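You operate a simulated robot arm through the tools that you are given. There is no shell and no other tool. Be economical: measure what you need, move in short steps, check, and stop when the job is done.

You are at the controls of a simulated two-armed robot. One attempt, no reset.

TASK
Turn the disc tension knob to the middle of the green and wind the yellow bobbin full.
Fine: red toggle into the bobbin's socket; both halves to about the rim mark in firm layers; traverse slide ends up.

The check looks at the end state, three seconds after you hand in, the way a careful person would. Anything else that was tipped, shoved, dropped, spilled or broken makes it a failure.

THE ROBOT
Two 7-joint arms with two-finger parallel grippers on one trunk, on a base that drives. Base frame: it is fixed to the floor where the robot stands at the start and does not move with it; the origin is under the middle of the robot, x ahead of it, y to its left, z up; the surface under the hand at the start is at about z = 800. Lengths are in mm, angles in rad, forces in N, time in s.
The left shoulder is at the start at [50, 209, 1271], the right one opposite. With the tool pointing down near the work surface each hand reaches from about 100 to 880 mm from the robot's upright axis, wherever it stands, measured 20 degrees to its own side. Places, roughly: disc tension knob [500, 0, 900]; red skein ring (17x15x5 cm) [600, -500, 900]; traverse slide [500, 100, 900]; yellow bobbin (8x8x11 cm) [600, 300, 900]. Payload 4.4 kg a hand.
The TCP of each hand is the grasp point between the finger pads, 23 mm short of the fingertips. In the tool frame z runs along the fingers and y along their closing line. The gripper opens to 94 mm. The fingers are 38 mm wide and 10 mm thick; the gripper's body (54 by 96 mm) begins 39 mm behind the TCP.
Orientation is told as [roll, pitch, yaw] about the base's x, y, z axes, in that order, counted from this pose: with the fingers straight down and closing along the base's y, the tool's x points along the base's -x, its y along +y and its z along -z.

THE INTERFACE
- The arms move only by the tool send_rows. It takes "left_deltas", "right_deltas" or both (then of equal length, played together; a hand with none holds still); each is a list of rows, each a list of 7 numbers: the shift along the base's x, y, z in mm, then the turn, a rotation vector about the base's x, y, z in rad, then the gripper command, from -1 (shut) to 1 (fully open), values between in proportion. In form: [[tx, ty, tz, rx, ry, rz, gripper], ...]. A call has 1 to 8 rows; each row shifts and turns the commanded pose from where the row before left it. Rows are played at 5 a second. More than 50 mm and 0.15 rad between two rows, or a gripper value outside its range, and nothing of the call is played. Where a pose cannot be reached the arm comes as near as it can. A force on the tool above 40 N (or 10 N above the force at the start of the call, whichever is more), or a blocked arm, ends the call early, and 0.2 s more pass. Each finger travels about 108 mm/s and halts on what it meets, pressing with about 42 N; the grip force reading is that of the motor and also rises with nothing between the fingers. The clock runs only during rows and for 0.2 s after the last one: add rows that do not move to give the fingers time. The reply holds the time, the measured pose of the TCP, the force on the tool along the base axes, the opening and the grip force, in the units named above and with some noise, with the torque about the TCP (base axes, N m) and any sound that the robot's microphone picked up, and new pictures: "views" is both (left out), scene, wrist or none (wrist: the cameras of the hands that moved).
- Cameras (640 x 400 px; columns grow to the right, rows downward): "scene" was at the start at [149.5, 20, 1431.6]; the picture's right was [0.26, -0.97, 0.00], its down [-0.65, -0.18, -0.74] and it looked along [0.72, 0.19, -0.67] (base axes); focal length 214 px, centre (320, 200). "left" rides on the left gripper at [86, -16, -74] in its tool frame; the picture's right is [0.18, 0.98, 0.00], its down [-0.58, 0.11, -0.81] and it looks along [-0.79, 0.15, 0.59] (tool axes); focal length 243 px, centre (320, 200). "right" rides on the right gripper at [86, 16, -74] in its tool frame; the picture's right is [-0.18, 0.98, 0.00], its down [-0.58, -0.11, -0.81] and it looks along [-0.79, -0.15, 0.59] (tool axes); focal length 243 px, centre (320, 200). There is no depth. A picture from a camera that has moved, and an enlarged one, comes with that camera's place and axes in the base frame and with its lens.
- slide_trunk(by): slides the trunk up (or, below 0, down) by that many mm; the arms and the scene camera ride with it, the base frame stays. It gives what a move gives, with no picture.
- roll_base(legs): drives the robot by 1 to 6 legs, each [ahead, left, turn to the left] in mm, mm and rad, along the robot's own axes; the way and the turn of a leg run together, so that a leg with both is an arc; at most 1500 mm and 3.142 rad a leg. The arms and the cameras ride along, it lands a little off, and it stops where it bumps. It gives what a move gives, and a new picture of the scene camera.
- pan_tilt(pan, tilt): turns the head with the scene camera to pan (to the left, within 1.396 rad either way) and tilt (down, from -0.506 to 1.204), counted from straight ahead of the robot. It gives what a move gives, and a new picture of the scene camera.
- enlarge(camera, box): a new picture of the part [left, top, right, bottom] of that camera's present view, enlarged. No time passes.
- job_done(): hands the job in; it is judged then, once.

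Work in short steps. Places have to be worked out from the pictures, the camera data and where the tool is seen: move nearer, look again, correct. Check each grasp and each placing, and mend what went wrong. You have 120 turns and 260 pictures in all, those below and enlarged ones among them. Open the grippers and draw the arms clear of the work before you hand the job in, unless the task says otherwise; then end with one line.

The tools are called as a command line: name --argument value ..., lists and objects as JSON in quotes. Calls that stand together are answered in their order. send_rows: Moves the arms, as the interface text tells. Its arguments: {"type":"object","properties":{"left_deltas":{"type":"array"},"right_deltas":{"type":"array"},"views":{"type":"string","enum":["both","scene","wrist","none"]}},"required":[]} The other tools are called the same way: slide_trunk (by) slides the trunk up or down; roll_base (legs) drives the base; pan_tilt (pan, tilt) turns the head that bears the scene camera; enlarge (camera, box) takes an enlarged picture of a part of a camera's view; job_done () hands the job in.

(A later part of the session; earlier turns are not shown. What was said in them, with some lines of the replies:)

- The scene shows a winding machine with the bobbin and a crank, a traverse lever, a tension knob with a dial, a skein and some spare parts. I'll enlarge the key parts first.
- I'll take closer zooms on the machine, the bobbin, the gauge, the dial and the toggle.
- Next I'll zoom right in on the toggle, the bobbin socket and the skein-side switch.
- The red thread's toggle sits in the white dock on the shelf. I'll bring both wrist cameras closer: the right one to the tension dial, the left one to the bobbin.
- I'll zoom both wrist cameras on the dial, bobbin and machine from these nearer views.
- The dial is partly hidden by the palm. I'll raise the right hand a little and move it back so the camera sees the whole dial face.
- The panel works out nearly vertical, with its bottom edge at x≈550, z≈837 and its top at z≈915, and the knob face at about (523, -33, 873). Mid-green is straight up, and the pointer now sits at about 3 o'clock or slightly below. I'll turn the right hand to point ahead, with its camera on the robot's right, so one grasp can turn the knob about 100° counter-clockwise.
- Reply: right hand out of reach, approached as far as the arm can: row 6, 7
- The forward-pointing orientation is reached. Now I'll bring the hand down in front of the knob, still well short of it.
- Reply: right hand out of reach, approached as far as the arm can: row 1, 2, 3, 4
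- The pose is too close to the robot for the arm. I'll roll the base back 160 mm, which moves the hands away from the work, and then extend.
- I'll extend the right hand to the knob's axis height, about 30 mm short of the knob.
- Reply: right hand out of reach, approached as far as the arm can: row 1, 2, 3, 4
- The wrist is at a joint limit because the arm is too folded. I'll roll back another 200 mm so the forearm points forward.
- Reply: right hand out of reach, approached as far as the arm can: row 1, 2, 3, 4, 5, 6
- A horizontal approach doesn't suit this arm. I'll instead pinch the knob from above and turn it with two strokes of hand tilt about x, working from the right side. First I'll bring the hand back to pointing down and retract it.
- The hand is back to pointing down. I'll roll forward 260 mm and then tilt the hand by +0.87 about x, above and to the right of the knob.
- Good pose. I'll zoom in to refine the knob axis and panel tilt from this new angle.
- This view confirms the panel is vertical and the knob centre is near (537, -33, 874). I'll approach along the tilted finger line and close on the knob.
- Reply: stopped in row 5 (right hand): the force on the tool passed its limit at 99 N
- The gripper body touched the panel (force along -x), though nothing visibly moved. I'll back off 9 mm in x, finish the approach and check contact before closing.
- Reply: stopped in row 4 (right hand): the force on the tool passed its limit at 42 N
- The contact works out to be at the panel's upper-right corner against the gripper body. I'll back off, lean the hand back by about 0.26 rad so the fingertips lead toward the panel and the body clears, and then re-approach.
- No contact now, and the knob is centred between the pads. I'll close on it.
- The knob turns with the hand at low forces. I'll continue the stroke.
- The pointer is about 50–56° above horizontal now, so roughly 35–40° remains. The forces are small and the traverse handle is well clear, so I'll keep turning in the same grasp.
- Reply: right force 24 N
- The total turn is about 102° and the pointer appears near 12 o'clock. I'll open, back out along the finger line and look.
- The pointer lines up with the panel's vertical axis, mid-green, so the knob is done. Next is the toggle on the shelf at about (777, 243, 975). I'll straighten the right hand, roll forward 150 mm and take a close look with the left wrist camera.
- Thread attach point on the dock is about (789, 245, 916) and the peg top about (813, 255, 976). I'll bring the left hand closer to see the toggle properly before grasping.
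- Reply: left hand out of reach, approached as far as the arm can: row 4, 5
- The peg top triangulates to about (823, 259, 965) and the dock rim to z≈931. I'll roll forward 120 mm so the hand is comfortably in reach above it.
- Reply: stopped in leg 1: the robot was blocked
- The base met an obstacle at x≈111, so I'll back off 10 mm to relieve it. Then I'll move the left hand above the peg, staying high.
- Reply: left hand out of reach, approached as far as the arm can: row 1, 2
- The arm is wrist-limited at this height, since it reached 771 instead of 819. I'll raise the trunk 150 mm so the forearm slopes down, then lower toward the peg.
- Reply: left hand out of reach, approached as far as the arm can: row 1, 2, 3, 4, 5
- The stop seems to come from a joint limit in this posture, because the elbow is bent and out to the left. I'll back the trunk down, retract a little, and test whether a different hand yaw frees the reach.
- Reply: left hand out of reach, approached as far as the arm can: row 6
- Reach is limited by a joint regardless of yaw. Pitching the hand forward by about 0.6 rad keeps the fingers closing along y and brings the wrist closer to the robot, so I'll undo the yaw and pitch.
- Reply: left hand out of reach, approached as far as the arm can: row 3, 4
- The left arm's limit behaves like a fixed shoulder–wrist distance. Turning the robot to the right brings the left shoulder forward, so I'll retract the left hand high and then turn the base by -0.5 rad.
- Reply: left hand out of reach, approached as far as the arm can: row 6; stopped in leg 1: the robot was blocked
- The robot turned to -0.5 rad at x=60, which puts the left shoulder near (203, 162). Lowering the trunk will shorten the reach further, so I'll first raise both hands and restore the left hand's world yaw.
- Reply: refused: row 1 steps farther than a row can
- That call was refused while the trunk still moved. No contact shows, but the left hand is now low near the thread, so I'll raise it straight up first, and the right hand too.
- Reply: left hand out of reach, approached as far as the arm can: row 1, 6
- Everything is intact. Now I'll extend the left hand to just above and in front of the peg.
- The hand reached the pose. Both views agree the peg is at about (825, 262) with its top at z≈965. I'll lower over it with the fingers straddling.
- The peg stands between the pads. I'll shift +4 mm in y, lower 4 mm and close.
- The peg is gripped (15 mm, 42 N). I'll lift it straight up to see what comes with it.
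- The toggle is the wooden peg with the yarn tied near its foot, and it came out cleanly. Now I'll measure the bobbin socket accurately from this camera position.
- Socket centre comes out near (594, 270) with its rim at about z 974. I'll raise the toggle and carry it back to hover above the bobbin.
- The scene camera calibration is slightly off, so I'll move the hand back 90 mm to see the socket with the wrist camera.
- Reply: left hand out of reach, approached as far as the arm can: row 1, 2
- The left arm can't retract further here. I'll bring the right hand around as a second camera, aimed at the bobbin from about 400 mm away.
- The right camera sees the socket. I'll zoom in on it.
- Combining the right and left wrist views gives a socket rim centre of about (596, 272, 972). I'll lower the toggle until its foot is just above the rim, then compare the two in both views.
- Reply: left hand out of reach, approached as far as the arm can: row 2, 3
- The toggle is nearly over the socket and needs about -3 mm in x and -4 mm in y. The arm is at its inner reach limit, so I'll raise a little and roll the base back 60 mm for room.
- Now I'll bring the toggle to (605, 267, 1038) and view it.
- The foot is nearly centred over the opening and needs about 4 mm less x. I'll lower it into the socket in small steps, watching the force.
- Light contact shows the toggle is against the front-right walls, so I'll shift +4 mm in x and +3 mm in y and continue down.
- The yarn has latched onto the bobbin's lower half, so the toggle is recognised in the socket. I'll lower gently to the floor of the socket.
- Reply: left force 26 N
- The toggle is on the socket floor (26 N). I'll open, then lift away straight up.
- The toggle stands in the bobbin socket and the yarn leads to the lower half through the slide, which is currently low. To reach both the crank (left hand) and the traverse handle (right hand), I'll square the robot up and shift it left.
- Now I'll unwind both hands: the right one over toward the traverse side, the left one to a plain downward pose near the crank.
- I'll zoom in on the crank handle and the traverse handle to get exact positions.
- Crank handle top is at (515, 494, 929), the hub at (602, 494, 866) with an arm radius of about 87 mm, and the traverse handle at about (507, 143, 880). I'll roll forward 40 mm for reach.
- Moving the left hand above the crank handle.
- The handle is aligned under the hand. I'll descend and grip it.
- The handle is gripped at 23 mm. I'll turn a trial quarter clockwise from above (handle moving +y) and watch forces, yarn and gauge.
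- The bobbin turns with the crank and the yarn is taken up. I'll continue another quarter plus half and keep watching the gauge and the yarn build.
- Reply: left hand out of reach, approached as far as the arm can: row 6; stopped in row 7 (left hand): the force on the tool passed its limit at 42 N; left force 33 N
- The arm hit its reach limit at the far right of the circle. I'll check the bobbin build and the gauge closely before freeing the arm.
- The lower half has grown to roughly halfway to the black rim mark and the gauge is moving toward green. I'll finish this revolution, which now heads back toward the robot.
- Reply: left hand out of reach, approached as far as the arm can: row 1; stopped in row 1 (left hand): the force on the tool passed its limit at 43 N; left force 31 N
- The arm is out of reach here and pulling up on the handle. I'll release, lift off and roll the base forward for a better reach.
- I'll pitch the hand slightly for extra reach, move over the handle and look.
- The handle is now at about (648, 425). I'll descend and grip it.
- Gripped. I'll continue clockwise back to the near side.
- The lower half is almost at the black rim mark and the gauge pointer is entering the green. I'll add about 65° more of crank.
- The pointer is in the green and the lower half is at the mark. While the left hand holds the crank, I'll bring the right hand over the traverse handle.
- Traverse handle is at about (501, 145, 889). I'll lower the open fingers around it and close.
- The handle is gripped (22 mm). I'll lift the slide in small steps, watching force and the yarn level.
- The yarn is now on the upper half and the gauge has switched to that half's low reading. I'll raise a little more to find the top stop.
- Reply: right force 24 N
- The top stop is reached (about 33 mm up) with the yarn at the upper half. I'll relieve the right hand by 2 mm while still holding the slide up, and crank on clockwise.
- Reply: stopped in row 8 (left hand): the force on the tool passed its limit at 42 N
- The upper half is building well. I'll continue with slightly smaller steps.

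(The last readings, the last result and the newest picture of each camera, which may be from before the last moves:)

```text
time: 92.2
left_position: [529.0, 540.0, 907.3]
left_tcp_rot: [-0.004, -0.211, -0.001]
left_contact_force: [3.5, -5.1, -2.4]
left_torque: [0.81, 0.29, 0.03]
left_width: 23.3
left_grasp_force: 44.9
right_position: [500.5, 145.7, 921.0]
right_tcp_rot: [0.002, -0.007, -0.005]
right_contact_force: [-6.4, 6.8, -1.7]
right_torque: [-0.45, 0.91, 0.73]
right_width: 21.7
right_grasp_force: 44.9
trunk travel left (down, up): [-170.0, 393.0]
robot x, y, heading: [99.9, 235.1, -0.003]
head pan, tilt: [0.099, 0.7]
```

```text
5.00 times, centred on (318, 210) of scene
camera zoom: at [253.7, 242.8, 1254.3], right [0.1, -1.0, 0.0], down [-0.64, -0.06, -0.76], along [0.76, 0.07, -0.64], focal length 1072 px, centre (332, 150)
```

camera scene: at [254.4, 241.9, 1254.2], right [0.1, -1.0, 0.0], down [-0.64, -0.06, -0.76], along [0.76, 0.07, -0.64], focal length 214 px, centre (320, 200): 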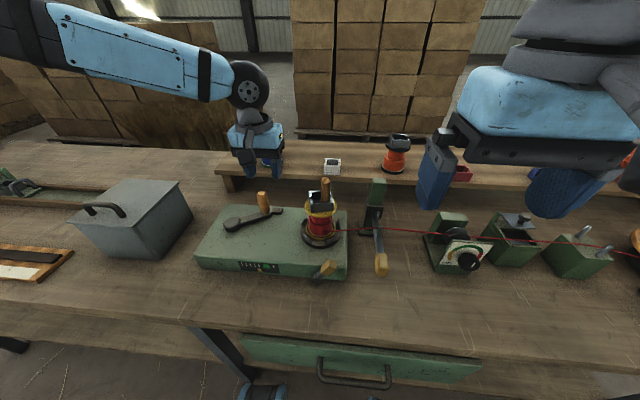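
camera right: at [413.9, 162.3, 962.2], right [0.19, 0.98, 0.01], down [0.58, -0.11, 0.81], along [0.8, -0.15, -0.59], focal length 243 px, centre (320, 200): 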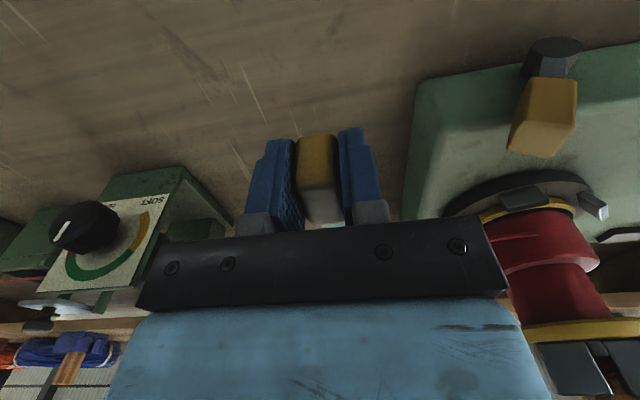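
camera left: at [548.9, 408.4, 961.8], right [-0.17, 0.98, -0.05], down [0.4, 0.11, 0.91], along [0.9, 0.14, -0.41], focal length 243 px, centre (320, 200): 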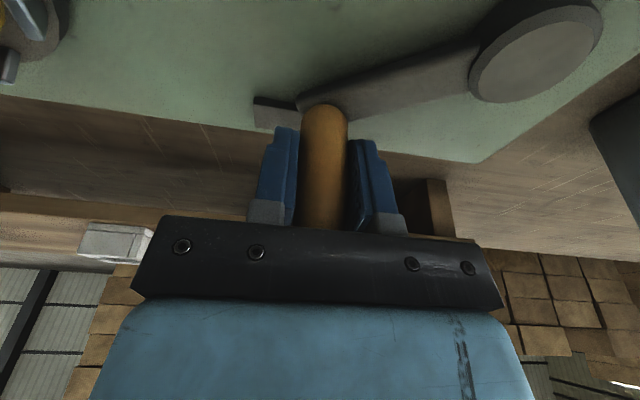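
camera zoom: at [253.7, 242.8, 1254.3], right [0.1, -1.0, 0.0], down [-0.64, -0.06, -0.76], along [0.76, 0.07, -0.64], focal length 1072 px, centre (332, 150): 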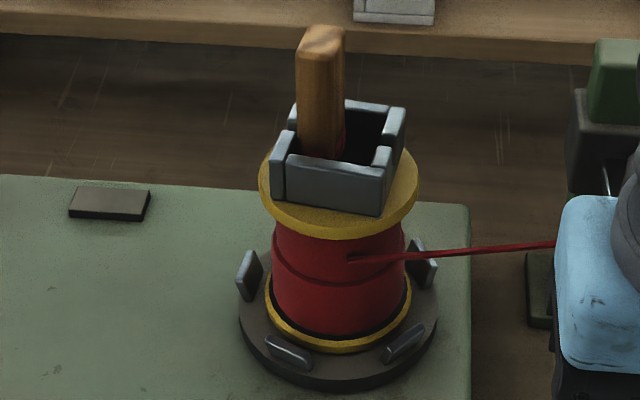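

About half a turn remains by the gauge rate. I'll crank another 175°.

send_rows --left_deltas '[[22.5, 23.6, 0, 0, 0, 0, -0.8], [29.7, 13.8, 0, 0, 0, 0, -0.8], [32.8, 1.8, 0, 0, 0, 0, -0.8], [31, -10.7, 0, 0, 0, 0, -0.8], [24.8, -21.6, 0, 0, 0, 0, -0.8], [14.9, -29.2, 0, 0, 0, 0, -0.8], [2.8, -32.7, 0, 0, 0, 0, -0.8], [-9.6, -31.4, 0, 0, 0, 0, -0.8]]' --views "none"

enlarge --camera "scene" --box '[225, 250, 285, 280]'

enlarge --camera "scene" --box '[285, 170, 350, 250]'

```text
time: 94.0
left_position: [676.7, 455.1, 908.3]
left_tcp_rot: [-0.003, -0.212, 0.0]
left_contact_force: [-20.6, 10.6, 4.7]
left_torque: [0.78, -0.15, -0.04]
left_width: 23.5
left_grasp_force: 44.6
right_position: [501.0, 145.7, 921.6]
right_tcp_rot: [-0.001, -0.007, -0.006]
right_contact_force: [7.9, -4.8, -8.7]
right_torque: [0.15, 1.09, 0.94]
right_width: 21.7
right_grasp_force: 44.8
trunk travel left (down, up): [-170.0, 393.0]
robot x, y, heading: [105.1, 236.4, -0.002]
head pan, tilt: [0.099, 0.7]
```

```text
10.67 times, centred on (255, 265) of scene
camera zoom: at [252.6, 243.1, 1254.6], right [0.1, -1.0, 0.0], down [-0.64, -0.06, -0.77], along [0.76, 0.07, -0.64], focal length 2288 px, centre (1013, -493)
```

zoom: 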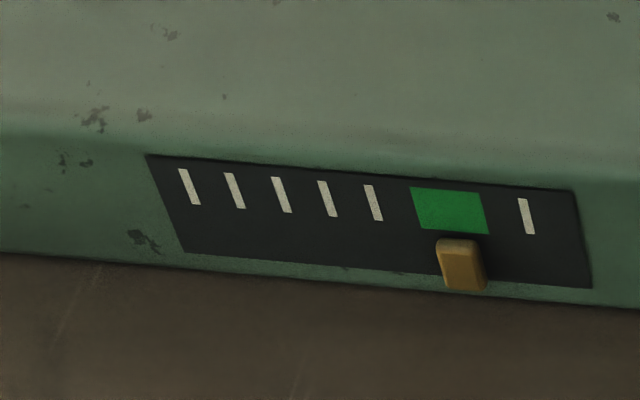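

```text
5.00 times, centred on (318, 210) of scene
camera zoom: at [252.6, 243.1, 1254.6], right [0.1, -1.0, 0.0], down [-0.64, -0.06, -0.77], along [0.76, 0.07, -0.64], focal length 1072 px, centre (332, 150)
```

zoom: 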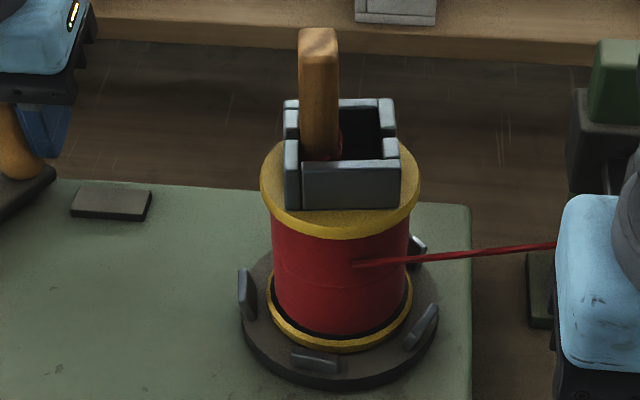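

Both halves are level and at the mark, and the gauge is centred in the green. I'll release the crank gently and lift the left hand off.

send_rows --left_deltas '[[-3, 2, 0, 0, 0, 0, -0.6], [0, 0, 0, 0, 0, 0, 0.0], [0, 0, 0, 0, 0, 0, 0.0], [0, 0, 40, 0, 0, 0, 0.0], [0, 0, 45, 0, 0, 0, 0.0], [-20, 10, 40, 0, 0, 0, 0.3]]' --views "none"

enlarge --camera "scene" --box '[190, 170, 350, 280]'

```text
time: 95.4
left_position: [656.8, 467.1, 1034.9]
left_tcp_rot: [-0.004, -0.214, -0.001]
left_contact_force: [0.0, -0.9, -0.4]
left_torque: [0.0, 0.05, 0.05]
left_width: 60.9
left_grasp_force: 0.2
right_position: [500.6, 145.8, 920.6]
right_tcp_rot: [-0.001, -0.006, -0.006]
right_contact_force: [-6.1, 2.3, -2.8]
right_torque: [-0.35, -0.98, 0.35]
right_width: 21.7
right_grasp_force: 44.4
trunk travel left (down, up): [-170.0, 393.0]
robot x, y, heading: [102.1, 236.4, 0.003]
head pan, tilt: [0.099, 0.7]
```

```text
3.64 times, centred on (270, 225) of scene
camera zoom: at [253.7, 243.1, 1254.2], right [0.1, -1.0, 0.0], down [-0.64, -0.06, -0.76], along [0.76, 0.07, -0.64], focal length 780 px, centre (502, 109)
```

zoom: 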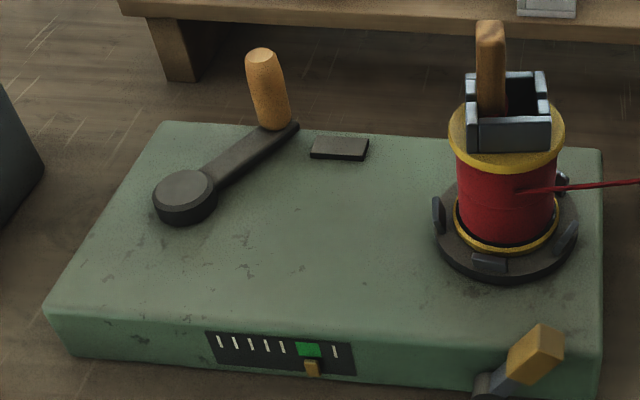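

Crank and bobbin stayed put. I'll open the right hand and lift it straight up off the traverse handle, then check that the slide stays up.

send_rows --right_deltas '[[0, 0, 1, 0, 0, 0, -0.3], [0, 0, 0, 0, 0, 0, 0.1], [0, 0, 0, 0, 0, 0, 0.2], [0, 0, 30, 0, 0, 0, 0.2], [0, 0, 40, 0, 0, 0, 0.2], [-20, -10, 40, 0, 0, 0, 0.4], [-40, -20, 20, 0, 0, 0, 0.6]]' --left_deltas '[[-30, 10, 20, 0, 0, 0, 0.6], [-40, 10, 20, 0, 0, 0, 0.6], [-40, 10, 10, 0, 0, 0, 0.6], [-40, 5, 10, 0, 0, 0, 0.6], [0, 0, 0, 0, 0, 0, 0.6], [0, 0, 0, 0, 0, 0, 0.6], [0, 0, 0, 0, 0, 0, 0.6]]' --views "scene"

enlarge --camera "scene" --box '[290, 160, 410, 280]'

```text
time: 97.0
left_position: [505.1, 501.0, 1093.5]
left_tcp_rot: [-0.004, -0.214, -0.001]
left_contact_force: [-0.2, -0.3, -1.0]
left_torque: [0.0, -0.01, -0.03]
left_width: 74.9
left_grasp_force: 0.1
right_position: [440.6, 112.2, 1051.9]
right_tcp_rot: [0.002, -0.008, -0.005]
right_contact_force: [0.3, 1.0, -0.5]
right_torque: [0.03, -0.03, -0.05]
right_width: 75.5
right_grasp_force: 0.1
trunk travel left (down, up): [-170.0, 393.0]
robot x, y, heading: [101.6, 236.7, -0.006]
head pan, tilt: [0.099, 0.7]
camera scene: at [253.2, 242.1, 1254.4], right [0.1, -1.0, 0.0], down [-0.64, -0.06, -0.77], along [0.76, 0.07, -0.64], focal length 214 px, centre (320, 200)
```

scene: 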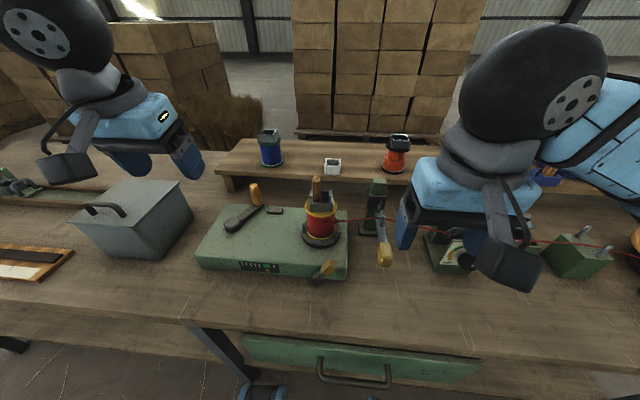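

```text
3.33 times, centred on (350, 220) of scene
camera zoom: at [253.2, 242.1, 1254.4], right [0.1, -1.0, 0.0], down [-0.64, -0.06, -0.77], along [0.76, 0.07, -0.64], focal length 715 px, centre (220, 133)
```

zoom: 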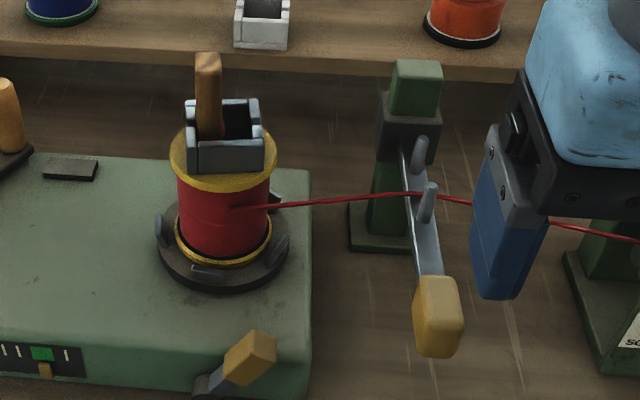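

The slide stays up, the toggle is in the socket and the gauge reads green. I'll draw both hands up and back by rolling the base away, then check the dial and the whole scene.

send_rows --right_deltas '[[-30, -10, 30, 0, 0, 0, 1], [-30, -10, 30, 0, 0, 0, 1]]' --left_deltas '[[-30, 0, 20, 0, 0, 0, 1], [-20, 0, 20, 0, 0, 0, 1]]' --views "none"

roll_base --legs '[[-260, 0, 0]]'

enlarge --camera "scene" --box '[230, 140, 470, 250]'

```text
time: 97.6
left_position: [454.8, 500.7, 1132.5]
left_tcp_rot: [-0.004, -0.216, -0.001]
left_contact_force: [-0.6, 0.2, 0.3]
left_torque: [-0.02, -0.03, 0.02]
left_width: 93.7
left_grasp_force: 0.1
right_position: [379.0, 95.7, 1112.9]
right_tcp_rot: [0.0, -0.007, -0.005]
right_contact_force: [-0.4, -1.2, -1.3]
right_torque: [-0.04, 0.01, 0.0]
right_width: 94.1
right_grasp_force: 0.1
trunk travel left (down, up): [-170.0, 393.0]
robot x, y, heading: [102.2, 238.1, -0.012]
head pan, tilt: [0.099, 0.7]
```

```text
time: 99.4
left_position: [196.8, 502.3, 1132.9]
left_tcp_rot: [-0.004, -0.216, 0.0]
left_contact_force: [0.7, -0.4, -0.2]
left_torque: [0.0, -0.02, 0.0]
left_width: 94.0
left_grasp_force: 0.1
right_position: [119.9, 97.1, 1112.5]
right_tcp_rot: [0.001, -0.008, -0.005]
right_contact_force: [-0.6, 0.1, -0.3]
right_torque: [0.03, -0.05, -0.03]
right_width: 94.3
right_grasp_force: 0.1
trunk travel left (down, up): [-170.0, 393.0]
robot x, y, heading: [-158.2, 233.2, -0.006]
head pan, tilt: [0.099, 0.7]
camera scene: at [-5.6, 243.4, 1254.4], right [0.1, -1.0, 0.0], down [-0.64, -0.06, -0.77], along [0.76, 0.07, -0.64], focal length 214 px, centre (320, 200)
```

scene: 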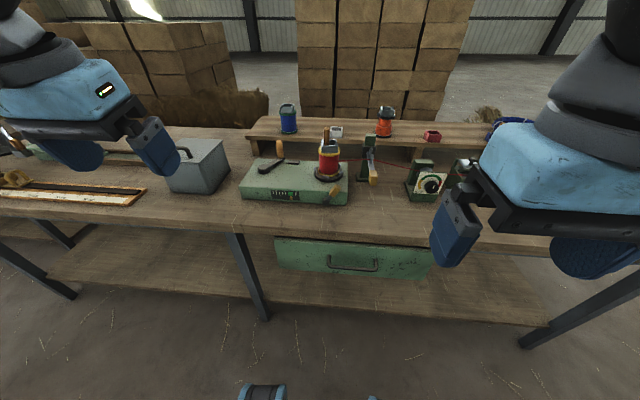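

```text
2.67 times, centred on (350, 195) of scene
camera zoom: at [-5.6, 243.4, 1254.4], right [0.1, -1.0, 0.0], down [-0.64, -0.06, -0.77], along [0.76, 0.07, -0.64], focal length 572 px, centre (240, 213)
```

zoom: 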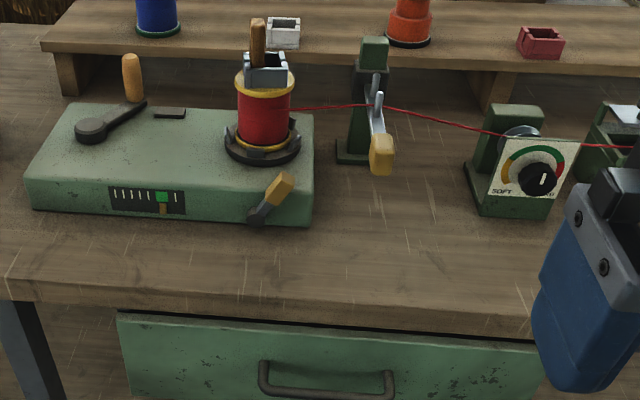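

I'll take a last zoom on the dial and the bobbin.

enlarge --camera "scene" --box '[405, 155, 455, 205]'

enlarge --camera "scene" --box '[300, 115, 390, 205]'

```text
8.00 times, centred on (430, 180) of scene
camera zoom: at [-5.6, 243.4, 1254.4], right [0.1, -1.0, 0.0], down [-0.64, -0.06, -0.77], along [0.76, 0.07, -0.64], focal length 1716 px, centre (-560, 360)
```

zoom: 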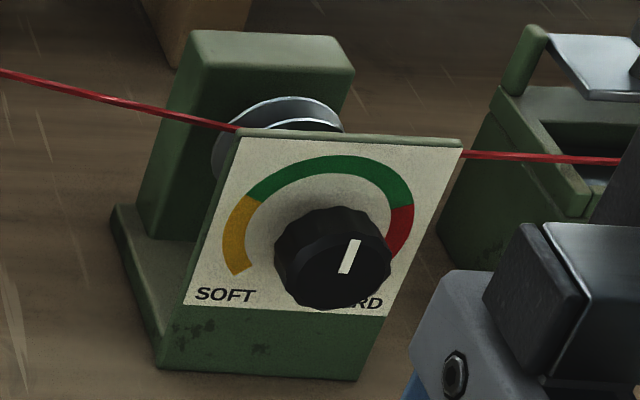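

```text
4.44 times, centred on (345, 160) of scene
camera zoom: at [-5.6, 243.4, 1254.4], right [0.1, -1.0, 0.0], down [-0.64, -0.06, -0.77], along [0.76, 0.07, -0.64], focal length 953 px, centre (209, 378)
```

zoom: 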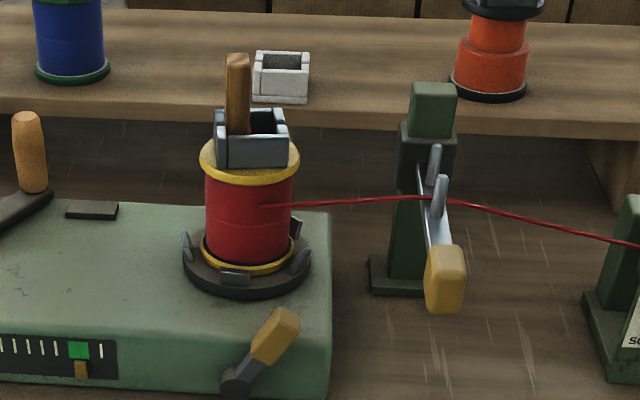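

The pointer is parallel to the panel's sides, at the middle of the green. The bobbin is full and level, the toggle is seated, the slide is up and nothing else was disturbed, so I'm handing in.

job_done

```text
The job is handed in.
```

I handed the job in. The tension knob points to the middle of the green and the red toggle stands in the yellow bobbin's socket. Both halves are wound to about the rim mark, the slide is up, both grippers are open and clear, and I saw nothing else moved.
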